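You operate a simulated robot arm through the tools that you are given. There is no shell and no other tool.

You run a simulated two-armed robot. Do the job below in one go: nothing can be reset, and whatever is moved stays where it is left.

JOB
Heat the plug in the heater box again at 120 degrees till its sleeve is tight, then open the vent.
Fine: close the vent, set the dial, switch ON, wait for TIGHT, switch OFF, open the vent; the tray stays in.
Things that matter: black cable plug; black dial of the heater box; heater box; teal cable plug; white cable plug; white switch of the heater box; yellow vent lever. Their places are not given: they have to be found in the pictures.

Only the result counts: the job must be done as asked and must still hold three seconds after the hand-in. Knocking over, shifting, dropping, spilling or breaking anything else fails it.

ROBOT AND FRAMES
Two 6-joint arms with two-finger grippers on one trunk that stands fixed in place. Base frame: the origin is at the foot of the trunk, x ahead of it, y to its left, z up. Units: mm, degrees, N and s.
The left shoulder is at [70, 147, 1425], the right one opposite. With the tool pointing down near the work surface each hand reaches from about 360 to 640 mm from the base axis, measured 20 degrees to its own side. Payload 2.45 kg a hand.
The TCP of each hand is the grasp point between the finger pads, 30 mm short of the fingertips. In the tool frame z runs along the fingers and y along their closing line. The gripper opens to 106 mm; its body begins 79 mm behind the TCP.
Orientation is told as [roll, pitch, yaw] about the base's x, y, z axes, in that order, counted from this pose: with the fingers straight down and closing along the base's y, the tool's x points along the base's -x, its y along +y and its z along -z.

CONTROLS
- The arms move only by the tool apply_moves. It takes "left_increments", "right_increments" or both (then of equal length, played together; a hand with none holds still); each is a list that holds one entry, the list of rows, each a list of 7 numbers: the shift along the base's x, y, z in mm, then the turn, a rotation vector about the base's x, y, z in rad, then the closure, from 0 (fully open) to 1 (shut). In form: [[[tx, ty, tz, ax, ay, az, fingers], ...]]. A call has 1 to 20 rows; each row is the pose to reach, as a shift and turn from the pose commanded when the call began. Rows are played at 5 a second. More than 50 mm and 8.6 degrees between two rows, or a gripper value outside its range, and nothing of the call is played. Where a pose cannot be reached the arm comes as near as it can. A force on the tool above 40 N (or 10 N above the force at the start of the call, whichever is more), or a blocked arm, ends the call early, and 0.2 s more pass. The fingers move at their own pace (about 72 mm/s each) and stop on an object; they squeeze with about 34 N. The grip force told is the motor's: it shows also when the fingers shut on nothing. Time passes only in rows, and 0.2 s behind the last, so rows that repeat a pose let the fingers close. It gives the time, the measured TCP pose, the force on the tool (base axes), the opening and the grip force at its end, in the units of the frame above (readings bear some noise), with the torque about the TCP (base axes, N m) and any sound that the robot's microphone picked up, and new pictures: "pictures" is both (left out), scene, wrist or none (wrist: the cameras of the hands that moved).
- Cameras (640 x 400 px; columns grow to the right, rows downward): "scene" is now at [132.2, -30.7, 1651.9]; the picture's right is [-0.33, -0.95, -0.00], its down [-0.55, 0.19, -0.81] and it looks along [0.77, -0.26, -0.58] (base axes); focal length 325 px, centre (320, 200). "left" rides on the left gripper at [76, 2, -106] in its tool frame; the picture's right is [-0.02, 1.00, 0.00], its down [-0.78, -0.02, -0.62] and it looks along [-0.62, -0.01, 0.78] (tool axes); focal length 247 px, centre (320, 200). "right" rides on the right gripper at [76, -2, -106] in its tool frame; the picture's right is [0.02, 1.00, 0.00], its down [-0.78, 0.02, -0.62] and it looks along [-0.62, 0.01, 0.78] (tool axes); focal length 247 px, centre (320, 200).
- raise_lower(by): slides the trunk up (or, below 0, down) by that many mm; the arms and the scene camera ride with it, the base frame stays. It gives what a move gives, with no picture.
- head_to(pan, tilt): turns the head with the scene camera to pan (to the left, within 86 degrees either way) and tilt (down, from -29 to 69), counted from straight ahead of the robot. It gives what a move gives, and a new picture of the scene camera.
- locate(camera, pixels): for up to 12 pixels [column, row] of the newest picture of that camera ("zoom" is the newest enlarged one), the place [x, y, z] in the base frame of the surface seen there, good to about 2 mm. No time passes.
- close_up(camera, box): a new picture of the part [left, top, right, bottom] of that camera's present view, enlarged. No time passes.
- finish_job(): hands the job in; it is judged then, once.

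Open the grippers and draw the arms clear of the work before you hand the job in, unless the task says otherwise.

The tools are called after "Call:" as a command line: name --argument value ..., lists and objects as JSON in quotes. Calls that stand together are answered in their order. apply_moves: Moves the arms, as the interface text tells. Its arguments: {"type":"object","properties":{"left_increments":{"type":"array"},"right_increments":{"type":"array"},"pictures":{"type":"string","enum":["both","scene","wrist","none"]}},"required":[]} The other tools are called the same way: raise_lower (by) moves the trunk up or down; head_to (pan, tilt) turns the head that bears the scene camera; locate (camera, pixels) gives the place of the surface under pixels of a picture; close_up (camera, box) takes an enlarged picture of a part of a camera's view; finish_job () hands the job in.

At the start:

```text
time_s: 0.0
left_position: [603.4, -20.4, 1418.4]
left_ee_rot: [0.1, 0.1, 0.0]
left_contact_force: [0.1, -0.2, -0.3]
left_torque: [-0.02, 0.0, 0.0]
left_finger_gap: 105.9
left_grip_force: 0.0
right_position: [401.1, -469.1, 1338.7]
right_ee_rot: [0.0, 0.0, 0.0]
right_contact_force: [0.1, 0.3, 0.0]
right_torque: [0.0, 0.01, -0.02]
right_finger_gap: 105.8
right_grip_force: 0.1
trunk travel left (down, up): [-898.0, 42.0]
head pan, tilt (commanded): [-19.0, 35.8]
```

scene: 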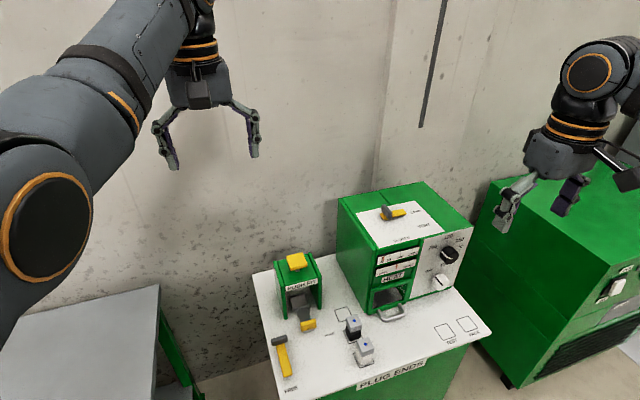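
right: 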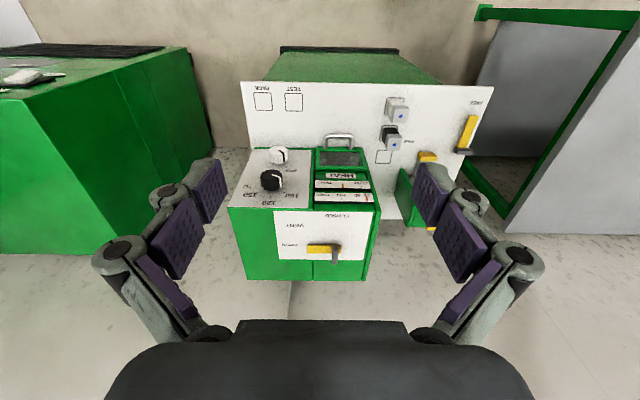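
left: 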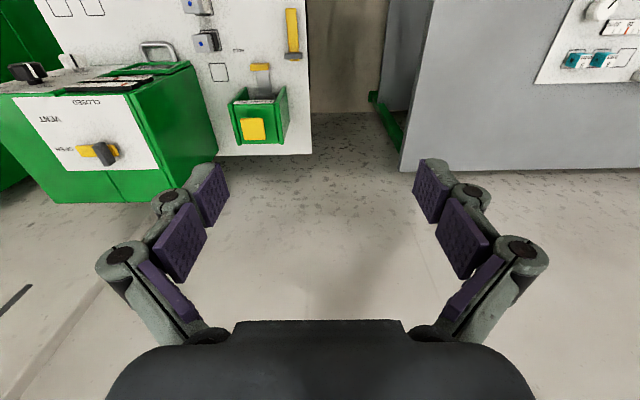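

The scene picture shows the heater box around (400,240) with vent lever on top at (390,213), dial at (449,254), and switch at (441,281). I take enlarged pictures of it.

Call:
close_up --camera "scene" --box '[330, 170, 490, 330]'

Call:
close_up --camera "right" --box '[220, 60, 500, 290]'

Call:
close_up --camera "left" --box '[0, 0, 320, 200]'

```text
2.50 times, centred on (410, 250) of scene
```

zoom: 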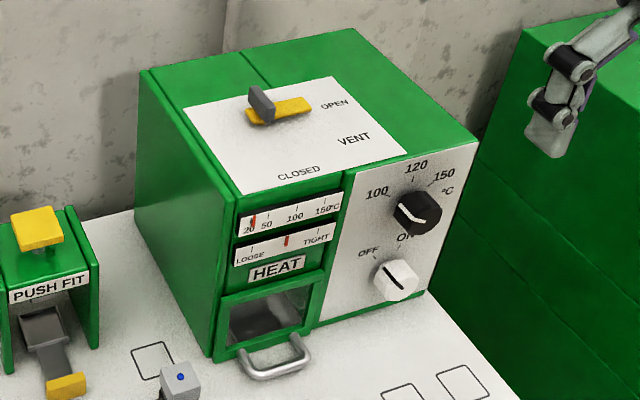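

```text
1.74 times, centred on (360, 175) of right
```

zoom: 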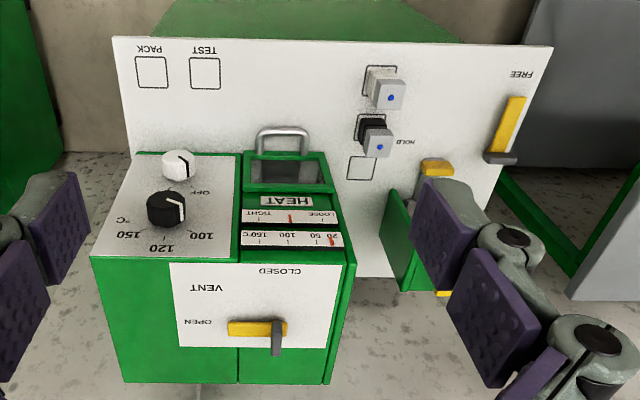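

```text
2.00 times, centred on (160, 100) of left
```

zoom: 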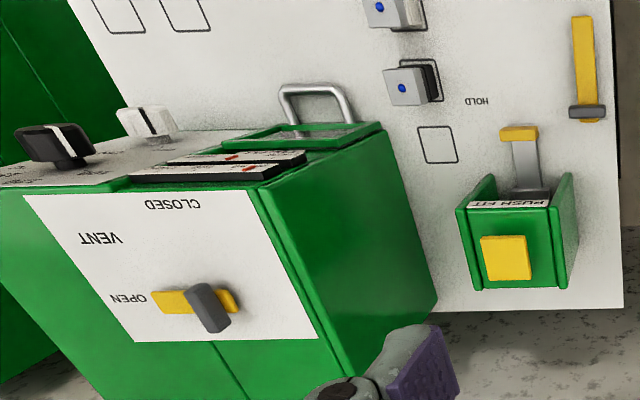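

The enlarged pictures show the vent lever pointing at OPEN, the dial and switch on the front panel and the gauge reading about 20 and midway to TIGHT. I locate the key features in the scene.

Call:
close_up --camera "scene" --box '[330, 170, 490, 330]'

Call:
locate --camera "scene" --pixels '[[394, 212], [384, 211], [400, 211], [449, 254], [441, 281], [375, 250], [441, 236], [417, 310], [474, 227], [424, 182], [337, 200], [390, 314]]'

```text
2.50 times, centred on (410, 250) of scene
```

zoom: 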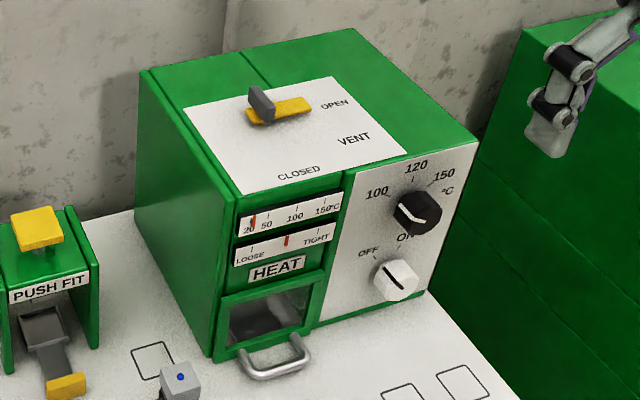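

```text
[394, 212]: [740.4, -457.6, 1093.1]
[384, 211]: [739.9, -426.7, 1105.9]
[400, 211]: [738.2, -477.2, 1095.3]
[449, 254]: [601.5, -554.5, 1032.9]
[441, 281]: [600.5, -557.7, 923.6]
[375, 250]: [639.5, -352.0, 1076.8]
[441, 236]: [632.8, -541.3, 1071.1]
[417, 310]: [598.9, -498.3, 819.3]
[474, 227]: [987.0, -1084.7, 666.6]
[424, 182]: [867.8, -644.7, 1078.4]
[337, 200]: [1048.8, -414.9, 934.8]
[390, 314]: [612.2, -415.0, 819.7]
```

The box front panel lies near x=633, its top near z=1078. I zoom in on the top with the vent lever and on the dial and switch for precise places.

Call:
close_up --camera "scene" --box '[370, 195, 434, 235]'

Call:
close_up --camera "scene" --box '[410, 230, 474, 300]'

Call:
close_up --camera "right" --box '[240, 130, 320, 210]'

Call:
close_up --camera "left" --box '[60, 120, 160, 180]'

```text
10.00 times, centred on (402, 215) of scene
```

zoom: 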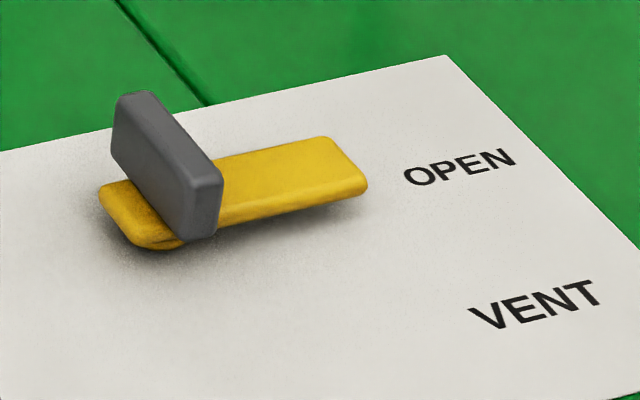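

```text
5.71 times, centred on (442, 265) of scene
```

zoom: 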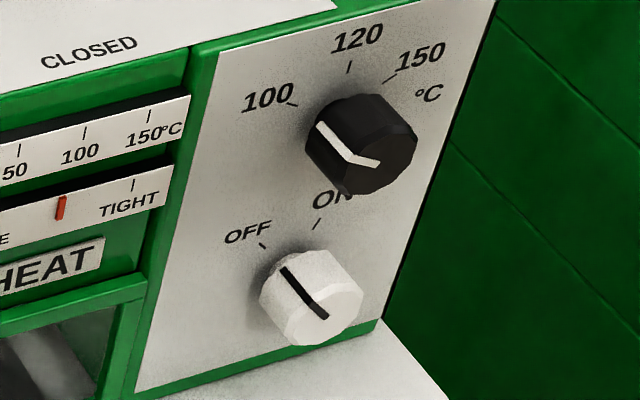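

```text
5.00 times, centred on (280, 170) of right
```

zoom: 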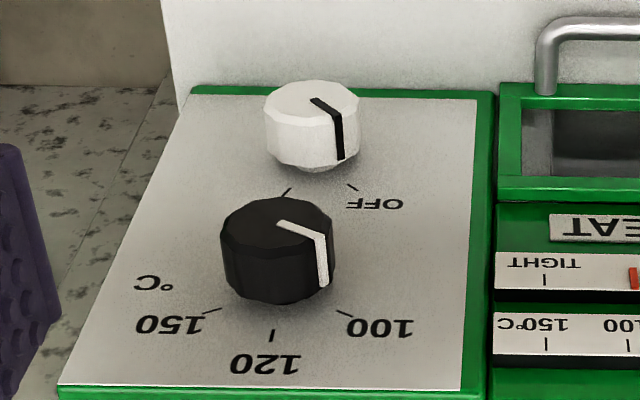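

```text
6.40 times, centred on (110, 150) of left
```

zoom: 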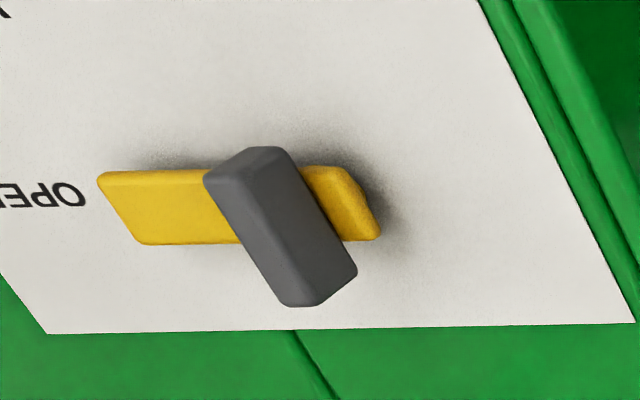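

The dial's white mark points toward 100 and the switch's black mark toward OFF; the lever's yellow bar points to OPEN. I locate many points on the lever in the enlarged view.

Call:
close_up --camera "scene" --box '[370, 195, 434, 235]'

Call:
locate --camera "zoom" --pixels '[[118, 100], [150, 95], [220, 160], [205, 185], [212, 228], [115, 195], [145, 235], [325, 140], [365, 180], [250, 180], [460, 168], [540, 305]]'

Call:
close_up --camera "scene" --box '[410, 230, 474, 300]'

Call:
locate --camera "zoom" --pixels '[[345, 155], [378, 162], [410, 150], [358, 185], [318, 125], [295, 104], [348, 68], [390, 80], [318, 223], [263, 244], [325, 315], [287, 270]]'

```text
10.00 times, centred on (402, 215) of scene
```

zoom: 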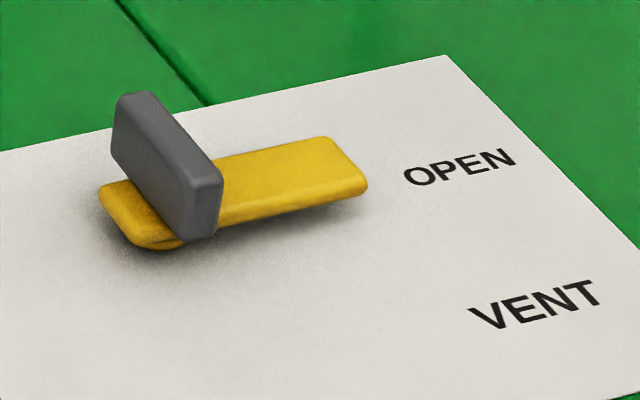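

```text
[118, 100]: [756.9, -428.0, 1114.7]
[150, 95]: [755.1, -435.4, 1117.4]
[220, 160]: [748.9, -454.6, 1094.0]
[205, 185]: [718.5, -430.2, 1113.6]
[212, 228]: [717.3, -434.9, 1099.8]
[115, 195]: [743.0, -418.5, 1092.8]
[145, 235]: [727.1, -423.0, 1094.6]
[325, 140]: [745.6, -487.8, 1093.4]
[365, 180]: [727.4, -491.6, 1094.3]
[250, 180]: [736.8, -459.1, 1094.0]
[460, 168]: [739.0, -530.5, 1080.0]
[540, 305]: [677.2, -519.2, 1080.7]
```

```text
5.71 times, centred on (442, 265) of scene
```

zoom: 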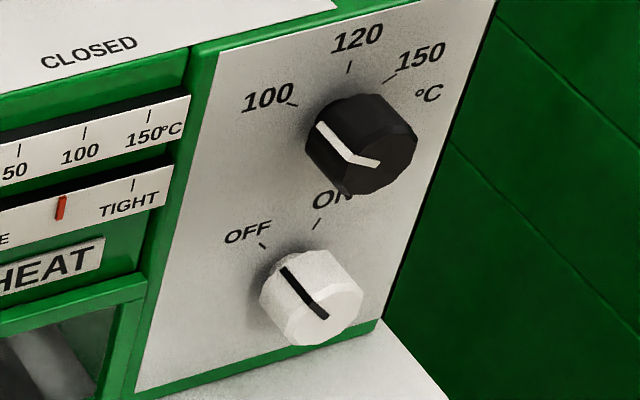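

```text
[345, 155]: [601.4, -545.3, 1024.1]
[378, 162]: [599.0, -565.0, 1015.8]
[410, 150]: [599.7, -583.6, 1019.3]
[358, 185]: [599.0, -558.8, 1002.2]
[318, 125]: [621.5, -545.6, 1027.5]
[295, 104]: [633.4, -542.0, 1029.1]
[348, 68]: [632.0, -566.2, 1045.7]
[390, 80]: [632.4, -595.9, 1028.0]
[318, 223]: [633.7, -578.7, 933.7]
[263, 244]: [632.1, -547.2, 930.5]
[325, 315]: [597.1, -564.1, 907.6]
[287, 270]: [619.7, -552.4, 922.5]
```

Dial centre works out near (y −568, z 1014) with the panel at x 632, switch near (−564, 907), and the lever's grey grip near (737, −433, 1105). I turn the head toward the box for a more central view.

Call:
head_to --pan -38 --tilt 42

```text
time_s: 0.8
left_position: [602.2, -20.3, 1420.1]
left_ee_rot: [0.0, 0.1, -0.1]
left_contact_force: [0.0, 0.7, -0.7]
left_torque: [-0.02, -0.03, -0.03]
left_finger_gap: 105.9
left_grip_force: 0.0
right_position: [399.5, -469.4, 1337.9]
right_ee_rot: [0.0, 0.0, 0.0]
right_contact_force: [0.5, 0.9, -1.6]
right_torque: [0.01, -0.03, 0.01]
right_finger_gap: 106.0
right_grip_force: 0.1
trunk travel left (down, up): [-898.0, 42.0]
head pan, tilt (commanded): [-38.0, 42.0]
```

scene: 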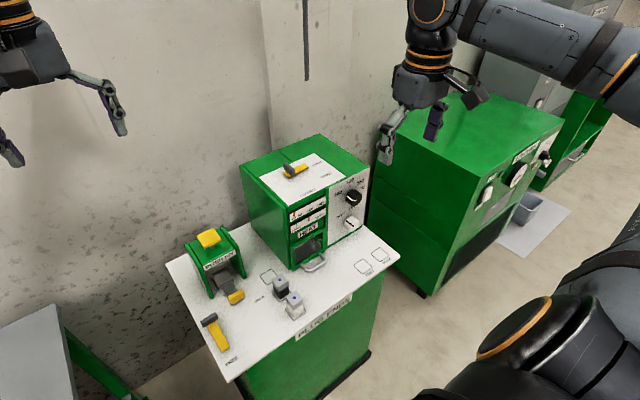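

The box now sits at (305,205) in the scene; the press is at (215,260), plugs at (285,290), neighbour cabinet at (460,190). I locate surroundings for clearance.

Call:
locate --camera "scene" --pixels '[[230, 381], [398, 272], [170, 265], [315, 268], [303, 208], [308, 229], [310, 190], [380, 165], [563, 120], [420, 292], [280, 286], [208, 238]]'

Call:
close_up --camera "scene" --box '[230, 130, 390, 280]'

```text
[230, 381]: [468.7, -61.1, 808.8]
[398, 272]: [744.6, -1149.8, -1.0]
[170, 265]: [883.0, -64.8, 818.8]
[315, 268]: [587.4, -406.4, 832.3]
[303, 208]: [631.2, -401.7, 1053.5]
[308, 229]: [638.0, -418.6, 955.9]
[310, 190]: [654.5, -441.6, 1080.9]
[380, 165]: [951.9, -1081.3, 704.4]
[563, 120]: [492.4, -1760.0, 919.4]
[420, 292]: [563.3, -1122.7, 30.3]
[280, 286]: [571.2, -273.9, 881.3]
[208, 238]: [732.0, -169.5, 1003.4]
```

```text
2.67 times, centred on (310, 205) of scene
```

zoom: 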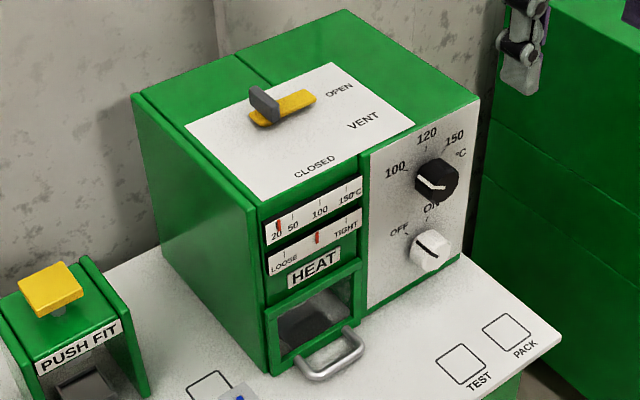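

The table top is at z≈819, its front edge at x≈468, and the right neighbour cabinet is far away (y<−1080). The lever is far from the shoulder, so I lower the trunk to bring the shoulder nearer the box height.

Call:
raise_lower --by -170

```text
time_s: 2.7
left_position: [603.4, -20.0, 1249.8]
left_ee_rot: [0.0, 0.1, 0.0]
left_contact_force: [0.0, -0.6, 0.6]
left_torque: [0.03, 0.0, -0.01]
left_finger_gap: 106.1
left_grip_force: 0.1
right_position: [400.0, -468.6, 1168.8]
right_ee_rot: [-0.2, 0.1, 0.0]
right_contact_force: [0.0, 0.3, -0.3]
right_torque: [-0.03, 0.02, 0.02]
right_finger_gap: 105.8
right_grip_force: 0.1
trunk travel left (down, up): [-728.0, 212.0]
head pan, tilt (commanded): [-38.0, 42.0]
```

The trunk is at shoulder height ~1255. I test how far the right arm can reach toward the lever with the tool down, staying well above the box (tips ≥1190).

Call:
apply_moves --right_increments '[[[0, 0, 40, 0, 0, 0, 0], [0, 0, 70, 0, 0, 0, 0], [40, 5, 70, 0, 0, 0, 0], [80, 10, 70, 0, 0, 0, 0], [120, 15, 70, 0, 0, 0, 0], [160, 20, 70, 0, 0, 0, 0], [200, 25, 70, 0, 0, 0, 0], [240, 30, 70, 0, 0, 0, 0], [280, 35, 70, 0, 0, 0, 0], [310, 35, 70, 0, 0, 0, 0], [337, 35, 70, 0, 0, 0, 0], [337, 35, 70, 0, 0, 0, 0]]]'

```text
time_s: 5.3
left_position: [603.8, -20.8, 1250.4]
left_ee_rot: [0.0, 0.0, 0.0]
left_contact_force: [-0.2, -0.2, 0.4]
left_torque: [0.02, -0.03, -0.04]
left_finger_gap: 105.8
left_grip_force: 0.1
right_position: [554.4, -501.0, 1191.1]
right_ee_rot: [0.0, -0.1, 0.1]
right_contact_force: [-0.7, -0.1, 0.0]
right_torque: [0.0, 0.0, 0.0]
right_finger_gap: 105.8
right_grip_force: 0.1
right hand out of reach, approached as far as the arm can: row 5, 6, 7, 8, 9, 10, 11, 12
trunk travel left (down, up): [-728.0, 212.0]
head pan, tilt (commanded): [-38.0, 42.0]
```

scene: 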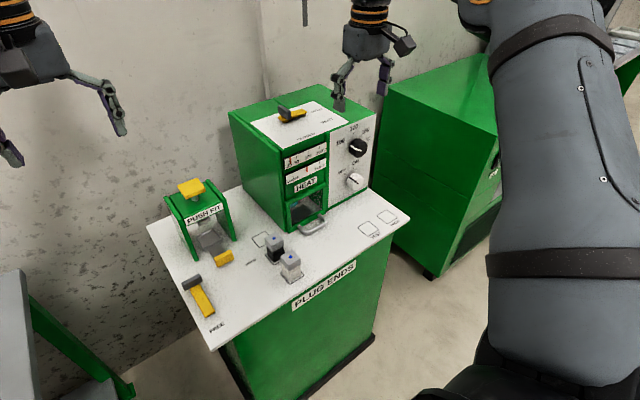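
right: 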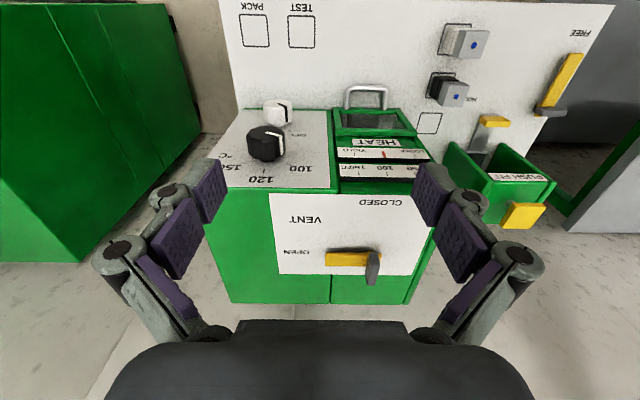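

The arm stopped at (554,−501,1191): out of reach with the tool straight down. I tilt the tool forward (fingers ahead and down) at height to see how far it then reaches.

Call:
apply_moves --right_increments '[[[0, 0, 0, 0, -0.14, 0, 0], [0, 0, 0, 0, -0.28, 0, 0], [0, 0, 0, 0, -0.42, 0, 0], [0, 0, 0, 0, -0.56, 0, 0], [0, 0, 0, 0, -0.7, 0, 0], [0, 0, 0, 0, -0.84, 0, 0], [0, 0, 0, 0, -0.84, 0, 0]]]'

```text
time_s: 6.9
left_position: [602.7, -21.6, 1249.4]
left_ee_rot: [0.1, 0.1, 0.0]
left_contact_force: [0.5, 0.1, -0.4]
left_torque: [0.01, -0.01, 0.03]
left_finger_gap: 105.9
left_grip_force: 0.0
right_position: [576.6, -478.2, 1186.2]
right_ee_rot: [0.2, -48.2, -0.1]
right_contact_force: [-0.3, 0.6, -0.1]
right_torque: [0.04, -0.04, 0.03]
right_finger_gap: 105.9
right_grip_force: 0.0
right hand out of reach, approached as far as the arm can: row 6, 7
trunk travel left (down, up): [-728.0, 212.0]
head pan, tilt (commanded): [-38.0, 42.0]
```

scene: 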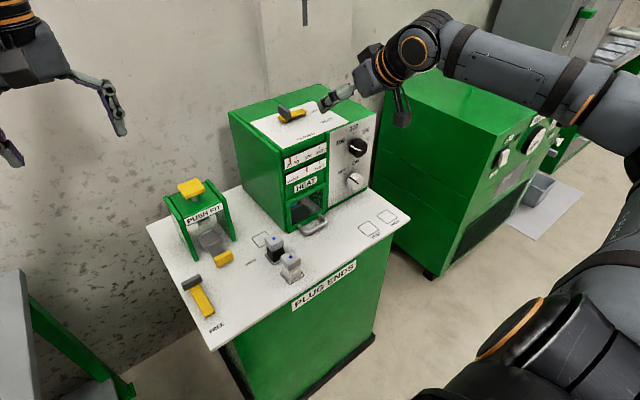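
right: 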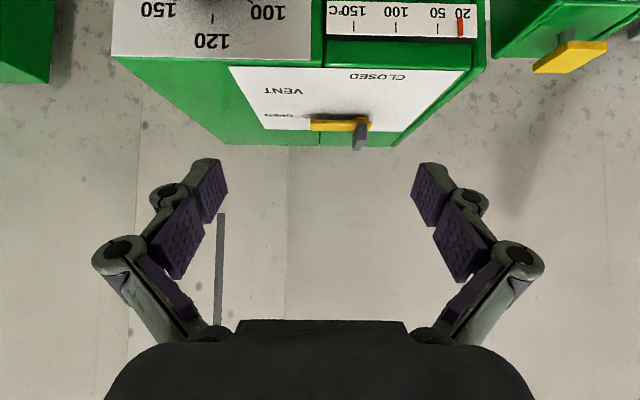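

The tool is now pitched −48° at (577,−478,1186) with the elbow still clearly bent out to the right. I probe a modest forward shift at this pitch.

Call:
apply_moves --right_increments '[[[20, 0, 0, 0, 0, 0, 0], [40, 0, 0, 0, 0, 0, 0], [60, 0, 0, 0, 0, 0, 0], [80, 0, 0, 0, 0, 0, 0], [100, 0, 0, 0, 0, 0, 0]]]'

```text
time_s: 8.1
left_position: [605.8, -19.8, 1249.0]
left_ee_rot: [0.0, 0.0, 0.0]
left_contact_force: [0.2, -0.3, -0.9]
left_torque: [0.04, 0.02, -0.01]
left_finger_gap: 106.0
left_grip_force: 0.0
right_position: [677.1, -477.1, 1186.5]
right_ee_rot: [0.0, -48.1, 0.1]
right_contact_force: [0.6, -0.2, 0.0]
right_torque: [0.04, 0.0, -0.01]
right_finger_gap: 105.8
right_grip_force: 0.1
trunk travel left (down, up): [-728.0, 212.0]
head pan, tilt (commanded): [-38.0, 42.0]
```

scene: 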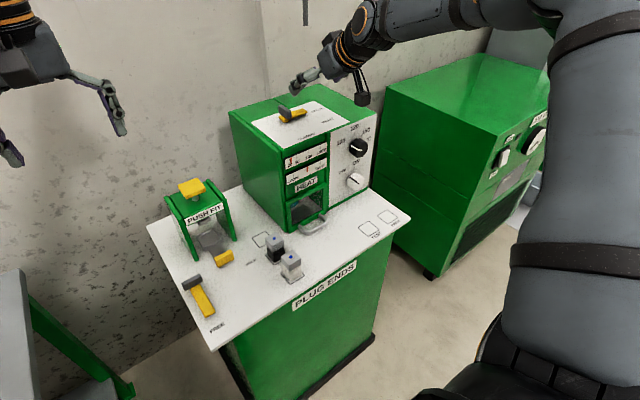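
right: 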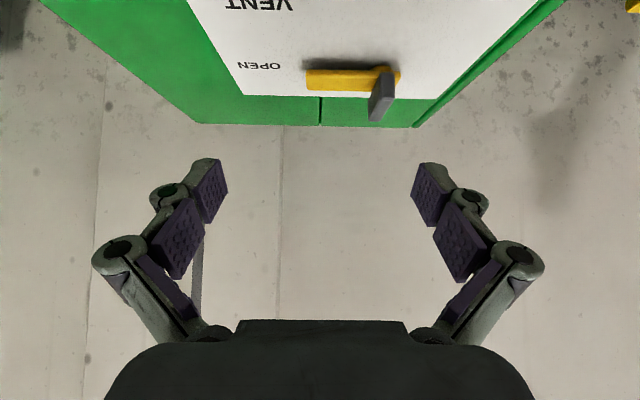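

Forward shift worked: now at (677,−477,1186). I extend further and close the fingers so the pair can be used as a pusher.

Call:
apply_moves --right_increments '[[[20, 0, 0, 0, 0, 0, 1], [40, 0, 0, 0, 0, 0, 1], [60, 0, 0, 0, 0, 0, 1], [80, 0, 0, 0, 0, 0, 1], [80, 0, 0, 0, 0, 0, 1]]]'

```text
time_s: 9.3
left_position: [604.4, -20.6, 1250.2]
left_ee_rot: [-0.1, 0.1, 0.0]
left_contact_force: [-0.4, -0.6, 0.3]
left_torque: [-0.02, -0.03, 0.02]
left_finger_gap: 106.1
left_grip_force: 0.0
right_position: [684.2, -468.8, 1188.8]
right_ee_rot: [-0.1, -48.0, -0.1]
right_contact_force: [0.4, 0.4, 0.5]
right_torque: [0.01, 0.0, 0.02]
right_finger_gap: 0.0
right_grip_force: 28.8
right hand out of reach, approached as far as the arm can: row 1, 2, 3, 4, 5
trunk travel left (down, up): [-728.0, 212.0]
head pan, tilt (commanded): [-38.0, 42.0]
```

scene: 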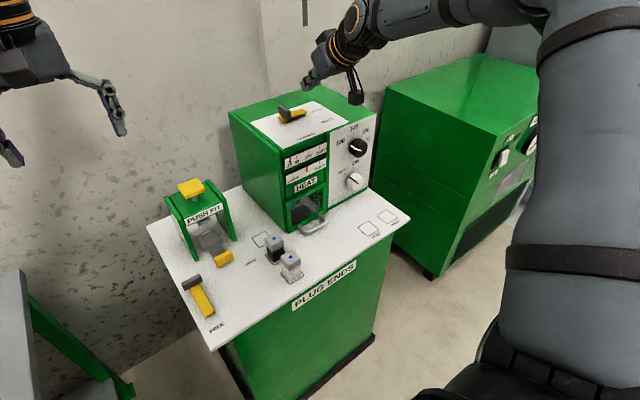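
right: 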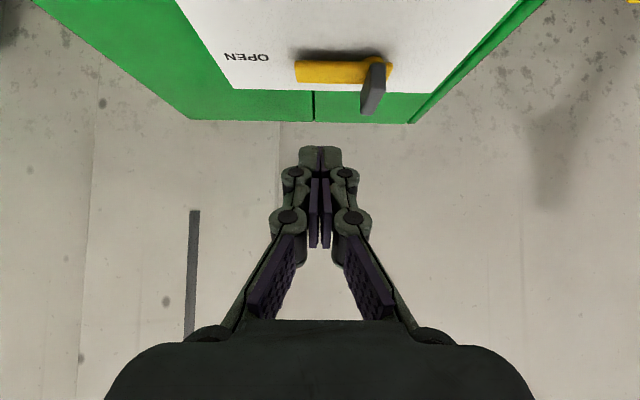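

The hand stalls at (684,−469,1189) at this pitch. I locate points along the arm in the scene picture to understand its posture, e.g. (560,10), (580,130), (450,12), (350,25).

Call:
locate --camera "scene" --pixels '[[560, 20], [580, 80], [580, 130], [580, 200], [580, 260], [560, 320], [470, 10], [400, 15], [360, 20], [335, 50], [500, 380], [620, 380]]'

Call:
head_to --pan -45 --tilt 20

```text
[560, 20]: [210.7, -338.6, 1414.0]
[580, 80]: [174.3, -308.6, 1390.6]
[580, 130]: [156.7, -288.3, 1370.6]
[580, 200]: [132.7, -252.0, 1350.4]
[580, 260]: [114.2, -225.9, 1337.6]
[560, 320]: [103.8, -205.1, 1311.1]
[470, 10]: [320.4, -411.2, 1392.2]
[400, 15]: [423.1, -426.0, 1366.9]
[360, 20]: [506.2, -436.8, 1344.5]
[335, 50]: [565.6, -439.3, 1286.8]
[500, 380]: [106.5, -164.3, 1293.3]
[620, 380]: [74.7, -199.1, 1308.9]
```

```text
time_s: 10.2
left_position: [605.2, -20.7, 1249.6]
left_ee_rot: [0.1, 0.1, 0.0]
left_contact_force: [0.5, -0.5, 0.1]
left_torque: [0.03, 0.0, -0.05]
left_finger_gap: 106.2
left_grip_force: 0.0
right_position: [683.0, -469.7, 1190.2]
right_ee_rot: [0.0, -48.2, -0.1]
right_contact_force: [0.1, -0.3, 0.1]
right_torque: [0.0, 0.03, 0.03]
right_finger_gap: 0.0
right_grip_force: 28.6
trunk travel left (down, up): [-728.0, 212.0]
head pan, tilt (commanded): [-45.0, 20.0]
```

scene: 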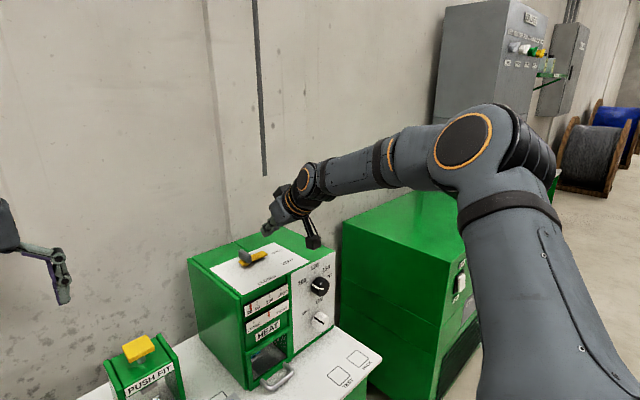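

The elbow is high at about (250,−400,1430), forearm running forward to the wrist. A camera-above roll would let me approach the box at shallow pitch without the camera hitting it, so I back off and spin the tool about its own axis.

Call:
apply_moves --right_increments '[[[-40, 0, 20, 0, 0, 0, 1], [-80, 0, 40, 0, 0, 0, 1], [-80, 0, 40, 0.104, 0, -0.094, 1], [-80, 0, 40, 0.208, 0, -0.187, 1], [-80, 0, 40, 0.312, 0, -0.281, 1], [-80, 0, 40, 0.416, 0, -0.375, 1], [-80, 0, 40, 0.52, 0, -0.468, 1], [-80, 0, 40, 0.624, 0, -0.562, 1]]]'

```text
time_s: 12.0
left_position: [603.3, -20.6, 1249.6]
left_ee_rot: [-0.1, 0.0, 0.0]
left_contact_force: [0.3, 0.2, -0.2]
left_torque: [0.0, -0.04, 0.02]
left_finger_gap: 106.1
left_grip_force: 0.1
right_position: [602.9, -470.9, 1228.3]
right_ee_rot: [39.7, -29.6, -59.3]
right_contact_force: [0.3, -0.5, -0.2]
right_torque: [-0.02, -0.03, -0.02]
right_finger_gap: 0.1
right_grip_force: 28.6
trunk travel left (down, up): [-728.0, 212.0]
head pan, tilt (commanded): [-45.0, 20.0]
```

scene: 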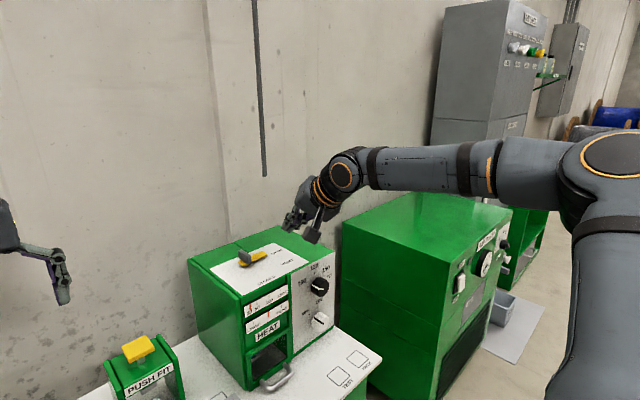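
right: 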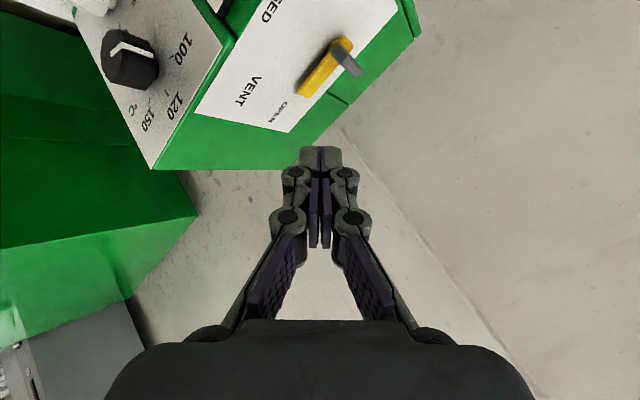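

The spin works (48° so far, all rows reached). I continue the spin to bring the camera above the tool.

Call:
apply_moves --right_increments '[[[0, 0, 0, 0.1007, 0, -0.0907, 1], [0, 0, 0, 0.2014, 0, -0.1813, 1], [0, 0, 0, 0.302, 0, -0.272, 1], [0, 0, 0, 0.4027, 0, -0.3626, 1], [0, 0, 0, 0.5034, 0, -0.4533, 1], [0, 0, 0, 0.604, 0, -0.5439, 1], [0, 0, 0, 0.7047, 0, -0.6346, 1], [0, 0, 0, 0.8054, 0, -0.7252, 1], [0, 0, 0, 0.9061, 0, -0.8159, 1], [0, 0, 0, 1.0068, 0, -0.9065, 1], [0, 0, 0, 1.1074, 0, -0.9972, 1], [0, 0, 0, 1.2081, 0, -1.0878, 1], [0, 0, 0, 1.3088, 0, -1.1785, 1], [0, 0, 0, 1.4095, 0, -1.2691, 1], [0, 0, 0, 1.5101, 0, -1.3598, 1], [0, 0, 0, 1.6108, 0, -1.4504, 1], [0, 0, 0, 1.711, 0, -1.541, 1]]]'

```text
time_s: 15.6
left_position: [605.1, -19.9, 1248.4]
left_ee_rot: [0.0, 0.1, 0.0]
left_contact_force: [0.4, -0.3, -0.9]
left_torque: [0.01, 0.01, 0.0]
left_finger_gap: 106.0
left_grip_force: 0.0
right_position: [627.6, -485.5, 1233.3]
right_ee_rot: [-0.3, 47.7, 179.9]
right_contact_force: [0.3, 0.4, 0.1]
right_torque: [-0.01, 0.03, 0.02]
right_finger_gap: 0.0
right_grip_force: 29.0
right hand out of reach, approached as far as the arm can: row 16, 17
trunk travel left (down, up): [-728.0, 212.0]
head pan, tilt (commanded): [-45.0, 20.0]
```

scene: 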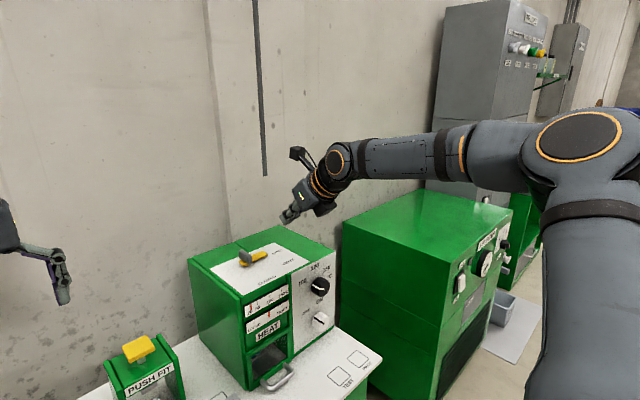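
right: 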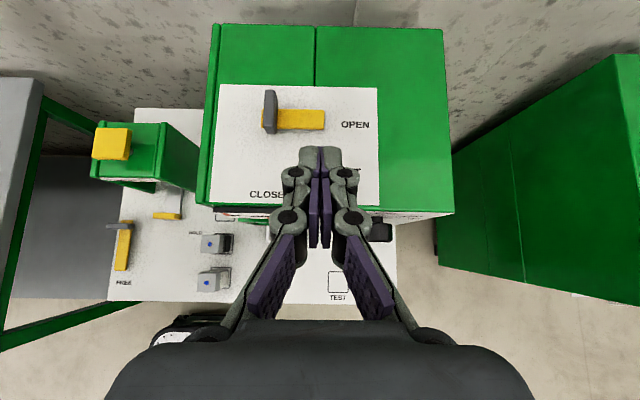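

Now the right camera sits on top and sees the lever at (270–325, 90–135) upright. I zoom in there and locate the lever precisely.

Call:
close_up --camera "right" --box '[230, 75, 390, 205]'

Call:
locate --camera "right" --pixels '[[270, 93], [270, 112], [270, 130], [264, 112], [276, 112], [300, 119], [323, 112], [323, 128], [355, 125], [265, 193], [210, 204], [452, 213]]'

```text
3.08 times, centred on (310, 140) of right
```

zoom: 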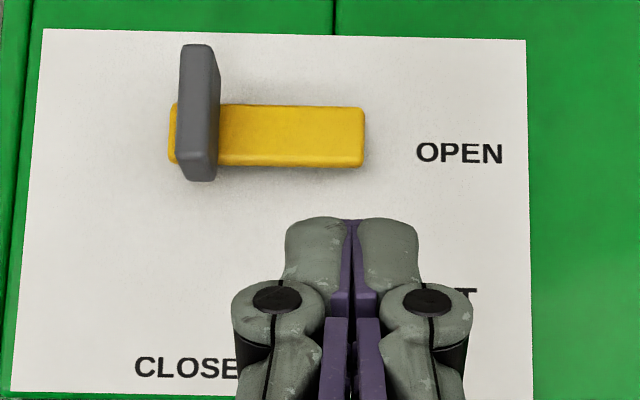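

```text
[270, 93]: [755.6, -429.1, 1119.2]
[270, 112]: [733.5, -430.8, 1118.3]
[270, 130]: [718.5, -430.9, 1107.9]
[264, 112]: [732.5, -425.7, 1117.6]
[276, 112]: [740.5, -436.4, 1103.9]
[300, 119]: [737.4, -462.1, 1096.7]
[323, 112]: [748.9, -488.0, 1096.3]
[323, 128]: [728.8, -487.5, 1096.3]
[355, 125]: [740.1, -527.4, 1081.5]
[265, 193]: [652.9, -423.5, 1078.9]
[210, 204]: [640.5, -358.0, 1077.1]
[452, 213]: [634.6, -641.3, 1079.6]
```

The grey block spans x 717–757, y −425…−436, z 1096–1118; the bar top is 1096. I flatten the tool pitch by 10°, move toward (680,−431,1175) and partly open the fingers.

Call:
apply_moves --right_increments '[[[10, 10, -10, 0, -0.06, 0, 0.6], [20, 22, -22, 0, -0.12, 0, 0.6], [32, 34, -36, 0, -0.175, 0, 0.6], [44, 46, -48, 0, -0.175, 0, 0.6], [52, 54, -58, 0, -0.175, 0, 0.6], [52, 54, -58, 0, -0.175, 0, 0.6]]]'

```text
time_s: 17.0
left_position: [603.3, -21.0, 1250.0]
left_ee_rot: [0.0, 0.1, -0.1]
left_contact_force: [0.2, -0.2, 0.7]
left_torque: [-0.01, 0.02, 0.03]
left_finger_gap: 106.2
left_grip_force: 0.1
right_position: [680.5, -432.2, 1176.2]
right_ee_rot: [-0.4, 57.8, 179.8]
right_contact_force: [-0.5, -0.7, 0.0]
right_torque: [-0.03, 0.0, -0.03]
right_finger_gap: 42.6
right_grip_force: 0.2
right hand out of reach, approached as far as the arm can: row 1, 2, 3, 4
trunk travel left (down, up): [-728.0, 212.0]
head pan, tilt (commanded): [-45.0, 20.0]
```

scene: 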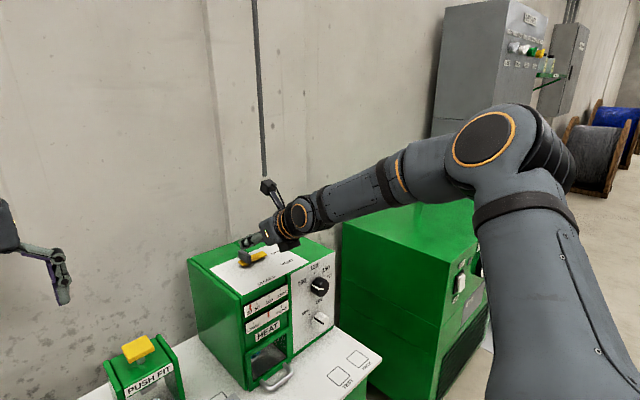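
right: 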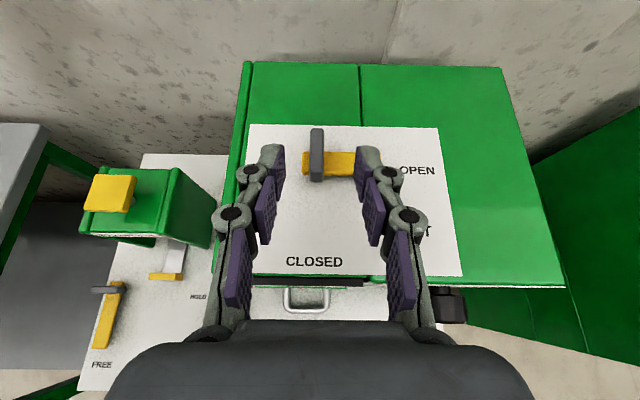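

The hand reached (680.5,−432.2,1176) with a 43 mm gap, and the block sits between the finger lines in the wrist view (317,155). I go forward and down so the fingers straddle the block.

Call:
apply_moves --right_increments '[[[10, 0.5, -12, 0, 0, 0, 0.6], [20, 1, -25, 0, 0, 0, 0.6], [30, 1, -36, 0, 0, 0, 0.6], [40, 1, -46, 0, 0, 0, 0.6], [42, 1, -48, 0, 0, 0, 0.6]]]'

```text
time_s: 18.2
left_position: [603.5, -21.2, 1249.2]
left_ee_rot: [0.0, 0.1, 0.1]
left_contact_force: [-0.5, -0.4, 0.4]
left_torque: [-0.01, -0.02, -0.01]
left_finger_gap: 105.9
left_grip_force: 0.0
right_position: [690.4, -418.3, 1134.8]
right_ee_rot: [0.2, 57.9, 179.9]
right_contact_force: [0.6, 0.6, -0.5]
right_torque: [0.0, -0.01, -0.01]
right_finger_gap: 42.5
right_grip_force: 0.1
right hand out of reach, approached as far as the arm can: row 1, 2, 3, 4, 5
trunk travel left (down, up): [-728.0, 212.0]
head pan, tilt (commanded): [-45.0, 20.0]
```

scene: 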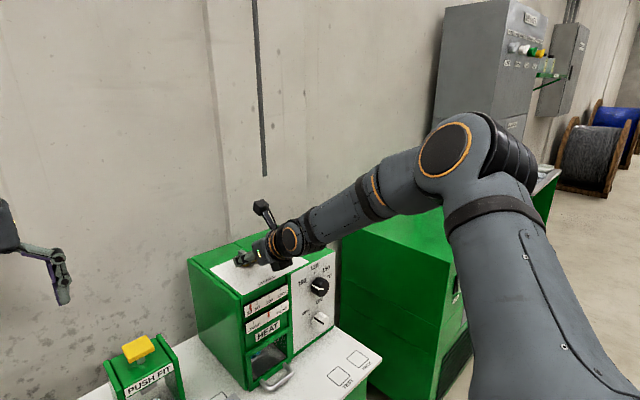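
right: 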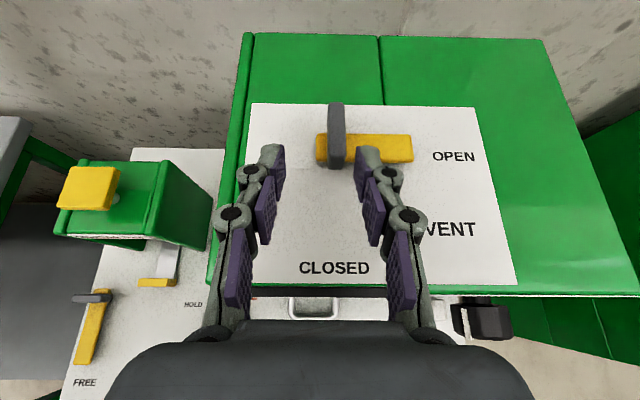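

The hand stalled at (690,−418,1135), not reaching the block. I locate arm points again to judge what limits it.

Call:
locate --camera "scene" --pixels '[[448, 148], [420, 170], [375, 195], [340, 215], [290, 240], [270, 245], [500, 210], [510, 260], [520, 320], [540, 380], [500, 140], [264, 208]]'

Call:
head_to --pan -70 --tilt 35

```text
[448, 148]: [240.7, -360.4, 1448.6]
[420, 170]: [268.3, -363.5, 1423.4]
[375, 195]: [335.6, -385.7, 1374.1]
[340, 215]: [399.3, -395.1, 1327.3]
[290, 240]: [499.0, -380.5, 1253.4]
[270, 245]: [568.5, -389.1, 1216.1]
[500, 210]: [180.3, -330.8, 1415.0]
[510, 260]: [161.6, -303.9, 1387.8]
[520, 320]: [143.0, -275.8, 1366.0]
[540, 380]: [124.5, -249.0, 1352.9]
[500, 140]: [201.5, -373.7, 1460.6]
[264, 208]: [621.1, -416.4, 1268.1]
```

```text
time_s: 19.1
left_position: [603.3, -20.1, 1249.9]
left_ee_rot: [0.0, 0.1, 0.0]
left_contact_force: [-0.5, 0.6, 0.4]
left_torque: [-0.05, -0.03, 0.04]
left_finger_gap: 106.0
left_grip_force: 0.1
right_position: [688.9, -418.9, 1136.1]
right_ee_rot: [0.3, 57.9, 179.9]
right_contact_force: [0.4, -0.5, 0.1]
right_torque: [0.01, 0.0, 0.02]
right_finger_gap: 42.4
right_grip_force: 0.1
trunk travel left (down, up): [-728.0, 212.0]
head pan, tilt (commanded): [-70.0, 35.0]
```

scene: 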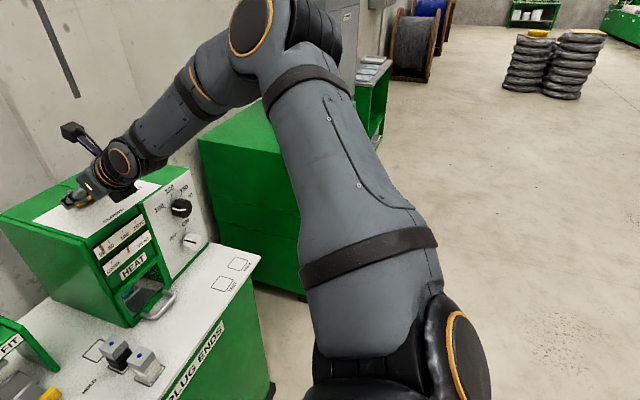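

The elbow is visibly bent (~95°), so pure distance is not the limit. I locate joint caps at (470,350), (248,25), (120,162) and others to work out the arm's geometry.

Call:
locate --camera "scene" --pixels '[[470, 360], [248, 25], [119, 162], [400, 350], [360, 250], [300, 80], [330, 40], [205, 60], [180, 110], [150, 140], [92, 168], [72, 133]]'

Call:
close_up --camera "scene" --box '[0, 90, 240, 290]'

```text
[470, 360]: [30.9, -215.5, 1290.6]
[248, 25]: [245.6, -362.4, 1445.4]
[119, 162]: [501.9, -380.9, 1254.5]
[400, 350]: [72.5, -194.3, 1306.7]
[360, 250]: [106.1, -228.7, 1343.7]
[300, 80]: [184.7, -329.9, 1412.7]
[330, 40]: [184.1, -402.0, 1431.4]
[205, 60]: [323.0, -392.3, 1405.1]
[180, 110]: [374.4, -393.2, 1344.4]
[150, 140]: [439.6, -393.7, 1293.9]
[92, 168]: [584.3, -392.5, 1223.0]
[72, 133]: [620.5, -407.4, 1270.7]
```

```text
2.00 times, centred on (120, 190) of scene
```

zoom: 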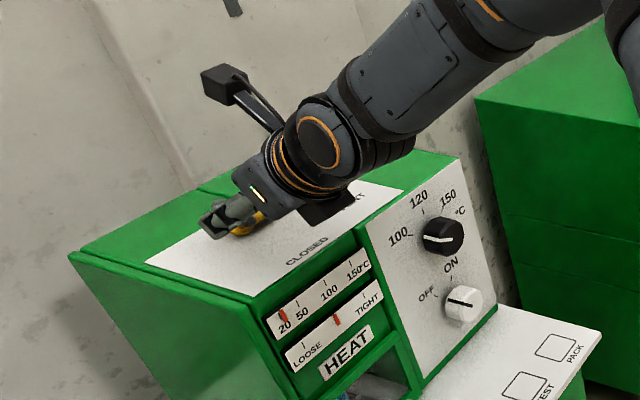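

The wrist seems nearly in line with the forearm here (both ~32° down), which may be a wrist singularity. I probe with small moves: up 30 mm first, repeated rows, to see how the commanded pose relates to the measured one.

Call:
apply_moves --right_increments '[[[0, 0, 15, 0, 0, 0, 0.6], [0, 0, 30, 0, 0, 0, 0.6], [0, 0, 30, 0, 0, 0, 0.6]]]' --pictures "none"

```text
time_s: 19.9
left_position: [603.3, -20.5, 1249.5]
left_ee_rot: [0.0, 0.1, 0.1]
left_contact_force: [0.7, 0.2, 0.7]
left_torque: [0.01, -0.01, 0.01]
left_finger_gap: 105.9
left_grip_force: 0.0
right_position: [689.3, -419.2, 1165.2]
right_ee_rot: [-0.1, 57.9, 179.9]
right_contact_force: [0.3, -0.1, -0.4]
right_torque: [0.01, 0.01, 0.03]
right_finger_gap: 42.6
right_grip_force: 0.1
trunk travel left (down, up): [-728.0, 212.0]
head pan, tilt (commanded): [-70.0, 35.0]
```

Commanded pose equals the reached one, and the upward move was clean. I probe a steeper tool (rotate +16° about y) at this place.

Call:
apply_moves --right_increments '[[[0, 0, 0, 0, 0.14, 0, 0.6], [0, 0, 0, 0, 0.28, 0, 0.6], [0, 0, 0, 0, 0.28, 0, 0.6]]]' --pictures "none"

```text
time_s: 20.7
left_position: [603.3, -21.2, 1248.8]
left_ee_rot: [0.1, -0.1, 0.0]
left_contact_force: [-0.3, 0.0, 0.1]
left_torque: [0.02, 0.0, -0.01]
left_finger_gap: 105.7
left_grip_force: 0.0
right_position: [678.4, -426.9, 1163.0]
right_ee_rot: [-0.2, 42.0, 179.9]
right_contact_force: [0.2, 0.0, 0.0]
right_torque: [0.0, 0.02, -0.03]
right_finger_gap: 42.2
right_grip_force: 0.0
right hand out of reach, approached as far as the arm can: row 2, 3
trunk travel left (down, up): [-728.0, 212.0]
head pan, tilt (commanded): [-70.0, 35.0]
```

At steeper pitch the hand is pushed back to (678,−427,1163). Comparing the stall points, they lie on a surface that relaxes when the wrist is higher relative to the shoulder, so lowering the trunk should help. I first raise and retract the hand.

Call:
apply_moves --right_increments '[[[-20, 0, 30, 0, 0, 0, 0.6], [-40, 0, 60, 0, 0, 0, 0.6], [-60, 0, 90, 0, 0, 0, 0.6], [-70, 0, 120, 0, 0, 0, 0.6], [-70, 0, 120, 0, 0, 0, 0.6]]]' --pictures "none"

Call:
raise_lower --by -110

```text
time_s: 21.9
left_position: [603.7, -21.1, 1249.7]
left_ee_rot: [0.0, 0.1, 0.0]
left_contact_force: [0.1, 0.7, -0.4]
left_torque: [-0.01, 0.01, 0.0]
left_finger_gap: 106.1
left_grip_force: 0.1
right_position: [623.5, -438.0, 1289.3]
right_ee_rot: [-0.3, 41.7, -179.8]
right_contact_force: [-0.3, 0.2, -0.4]
right_torque: [-0.02, 0.01, -0.02]
right_finger_gap: 42.3
right_grip_force: 0.3
right hand out of reach, approached as far as the arm can: row 2, 3, 4, 5
trunk travel left (down, up): [-728.0, 212.0]
head pan, tilt (commanded): [-70.0, 35.0]
```

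```text
time_s: 23.3
left_position: [603.8, -20.0, 1139.7]
left_ee_rot: [0.1, 0.2, 0.0]
left_contact_force: [-0.6, -1.1, 0.5]
left_torque: [-0.02, -0.02, -0.01]
left_finger_gap: 106.3
left_grip_force: 0.1
right_position: [623.0, -436.3, 1179.5]
right_ee_rot: [-0.2, 41.6, -179.8]
right_contact_force: [0.4, 0.2, 0.9]
right_torque: [0.02, 0.02, -0.02]
right_finger_gap: 42.4
right_grip_force: 0.0
trunk travel left (down, up): [-618.0, 322.0]
head pan, tilt (commanded): [-70.0, 35.0]
```

The hand is now at (623,−436,1180) with the shoulder at ~1145. I move forward while flattening the pitch to 58°, toward (690,−431,1155) first.

Call:
apply_moves --right_increments '[[[15, 1, -4, 0, -0.07, 0, 0.6], [30, 2, -9, 0, -0.14, 0, 0.6], [45, 3, -14, 0, -0.21, 0, 0.6], [58, 4, -19, 0, -0.28, 0, 0.6], [67, 5, -24, 0, -0.28, 0, 0.6], [67, 5, -24, 0, -0.28, 0, 0.6]]]'

```text
time_s: 24.7
left_position: [603.1, -21.0, 1139.9]
left_ee_rot: [0.0, 0.0, 0.0]
left_contact_force: [-0.4, 0.5, -0.3]
left_torque: [0.01, -0.02, -0.01]
left_finger_gap: 106.1
left_grip_force: 0.1
right_position: [690.4, -433.0, 1156.2]
right_ee_rot: [-0.1, 57.8, -179.6]
right_contact_force: [-0.4, 0.0, -0.5]
right_torque: [-0.01, 0.04, 0.01]
right_finger_gap: 42.5
right_grip_force: 0.1
trunk travel left (down, up): [-618.0, 322.0]
head pan, tilt (commanded): [-70.0, 35.0]
```

scene: 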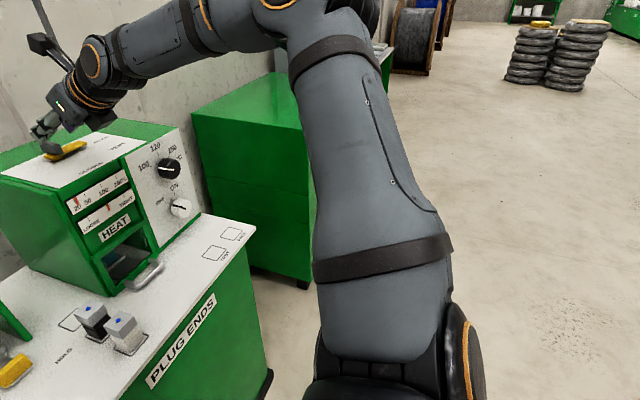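
right: 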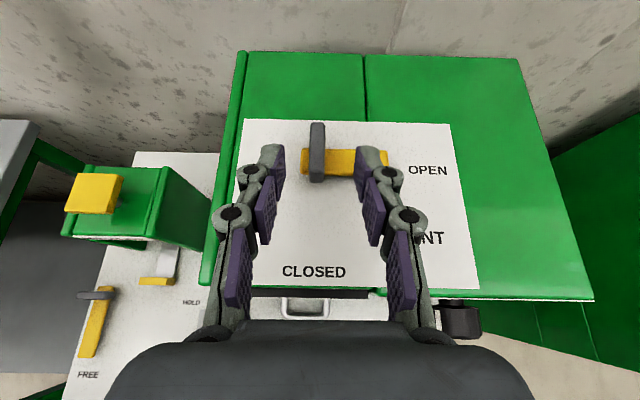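

All rows were reached this time; the block is at (317,150) between the fingers in the wrist view. I continue forward and down to straddle it.

Call:
apply_moves --right_increments '[[[10, 1, -8, 0, 0, 0, 0.6], [18, 2, -16, 0, 0, 0, 0.6], [26, 2, -24, 0, 0, 0, 0.6], [31, 2, -29, 0, 0, 0, 0.6], [31, 2, -29, 0, 0, 0, 0.6]]]'

```text
time_s: 25.9
left_position: [602.8, -20.8, 1140.6]
left_ee_rot: [0.0, 0.1, 0.0]
left_contact_force: [-0.3, 0.8, 0.5]
left_torque: [0.0, 0.02, 0.0]
left_finger_gap: 105.8
left_grip_force: 0.0
right_position: [695.4, -425.6, 1130.2]
right_ee_rot: [0.1, 57.8, -179.6]
right_contact_force: [-0.3, 0.0, -0.2]
right_torque: [0.02, 0.0, 0.01]
right_finger_gap: 42.6
right_grip_force: 0.1
right hand out of reach, approached as far as the arm can: row 1, 2, 3, 4, 5
trunk travel left (down, up): [-618.0, 322.0]
head pan, tilt (commanded): [-70.0, 35.0]
```

scene: 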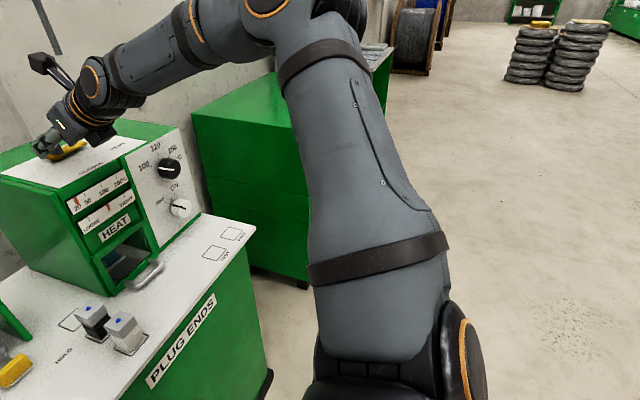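
right: 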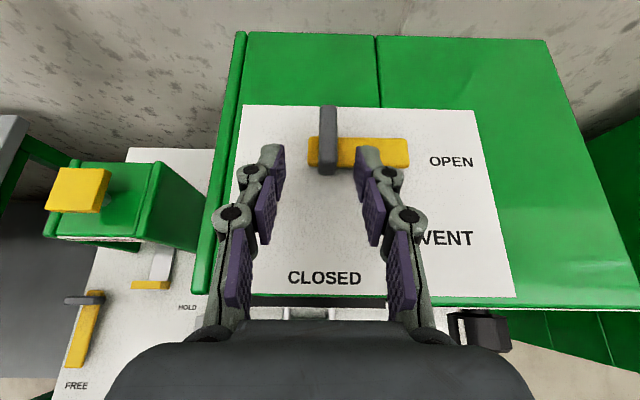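

Again stalled at (695,−426,1130); the flipped roll seems to sit at a wrist limit. I back off and spin the tool back to its original roll, where the limits were wider.

Call:
apply_moves --right_increments '[[[-15, -5, 20, 0, 0, 0, 1], [-35, -15, 45, -0.118, 0, 0.0746, 1], [-50, -25, 60, -0.2369, 0, 0.1492, 1], [-50, -25, 60, -0.3553, 0, 0.2239, 1], [-50, -25, 60, -0.4738, 0, 0.2985, 1], [-50, -25, 60, -0.5922, 0, 0.3731, 1], [-50, -25, 60, -0.7106, 0, 0.4477, 1], [-50, -25, 60, -0.8291, 0, 0.5223, 1], [-50, -25, 60, -0.9475, 0, 0.597, 1], [-50, -25, 60, -1.066, 0, 0.6716, 1], [-50, -25, 60, -1.1844, 0, 0.7462, 1], [-50, -25, 60, -1.3028, 0, 0.8208, 1], [-50, -25, 60, -1.4213, 0, 0.8954, 1]]]' --pictures "none"

```text
time_s: 28.7
left_position: [603.7, -19.9, 1139.9]
left_ee_rot: [0.0, 0.1, -0.1]
left_contact_force: [-0.3, 0.0, -0.4]
left_torque: [0.04, 0.05, -0.01]
left_finger_gap: 105.8
left_grip_force: 0.0
right_position: [645.7, -450.4, 1190.7]
right_ee_rot: [57.2, -5.5, -86.6]
right_contact_force: [0.1, 0.0, 0.7]
right_torque: [0.03, -0.02, 0.0]
right_finger_gap: 0.2
right_grip_force: 28.3
trunk travel left (down, up): [-618.0, 322.0]
head pan, tilt (commanded): [-70.0, 35.0]
```

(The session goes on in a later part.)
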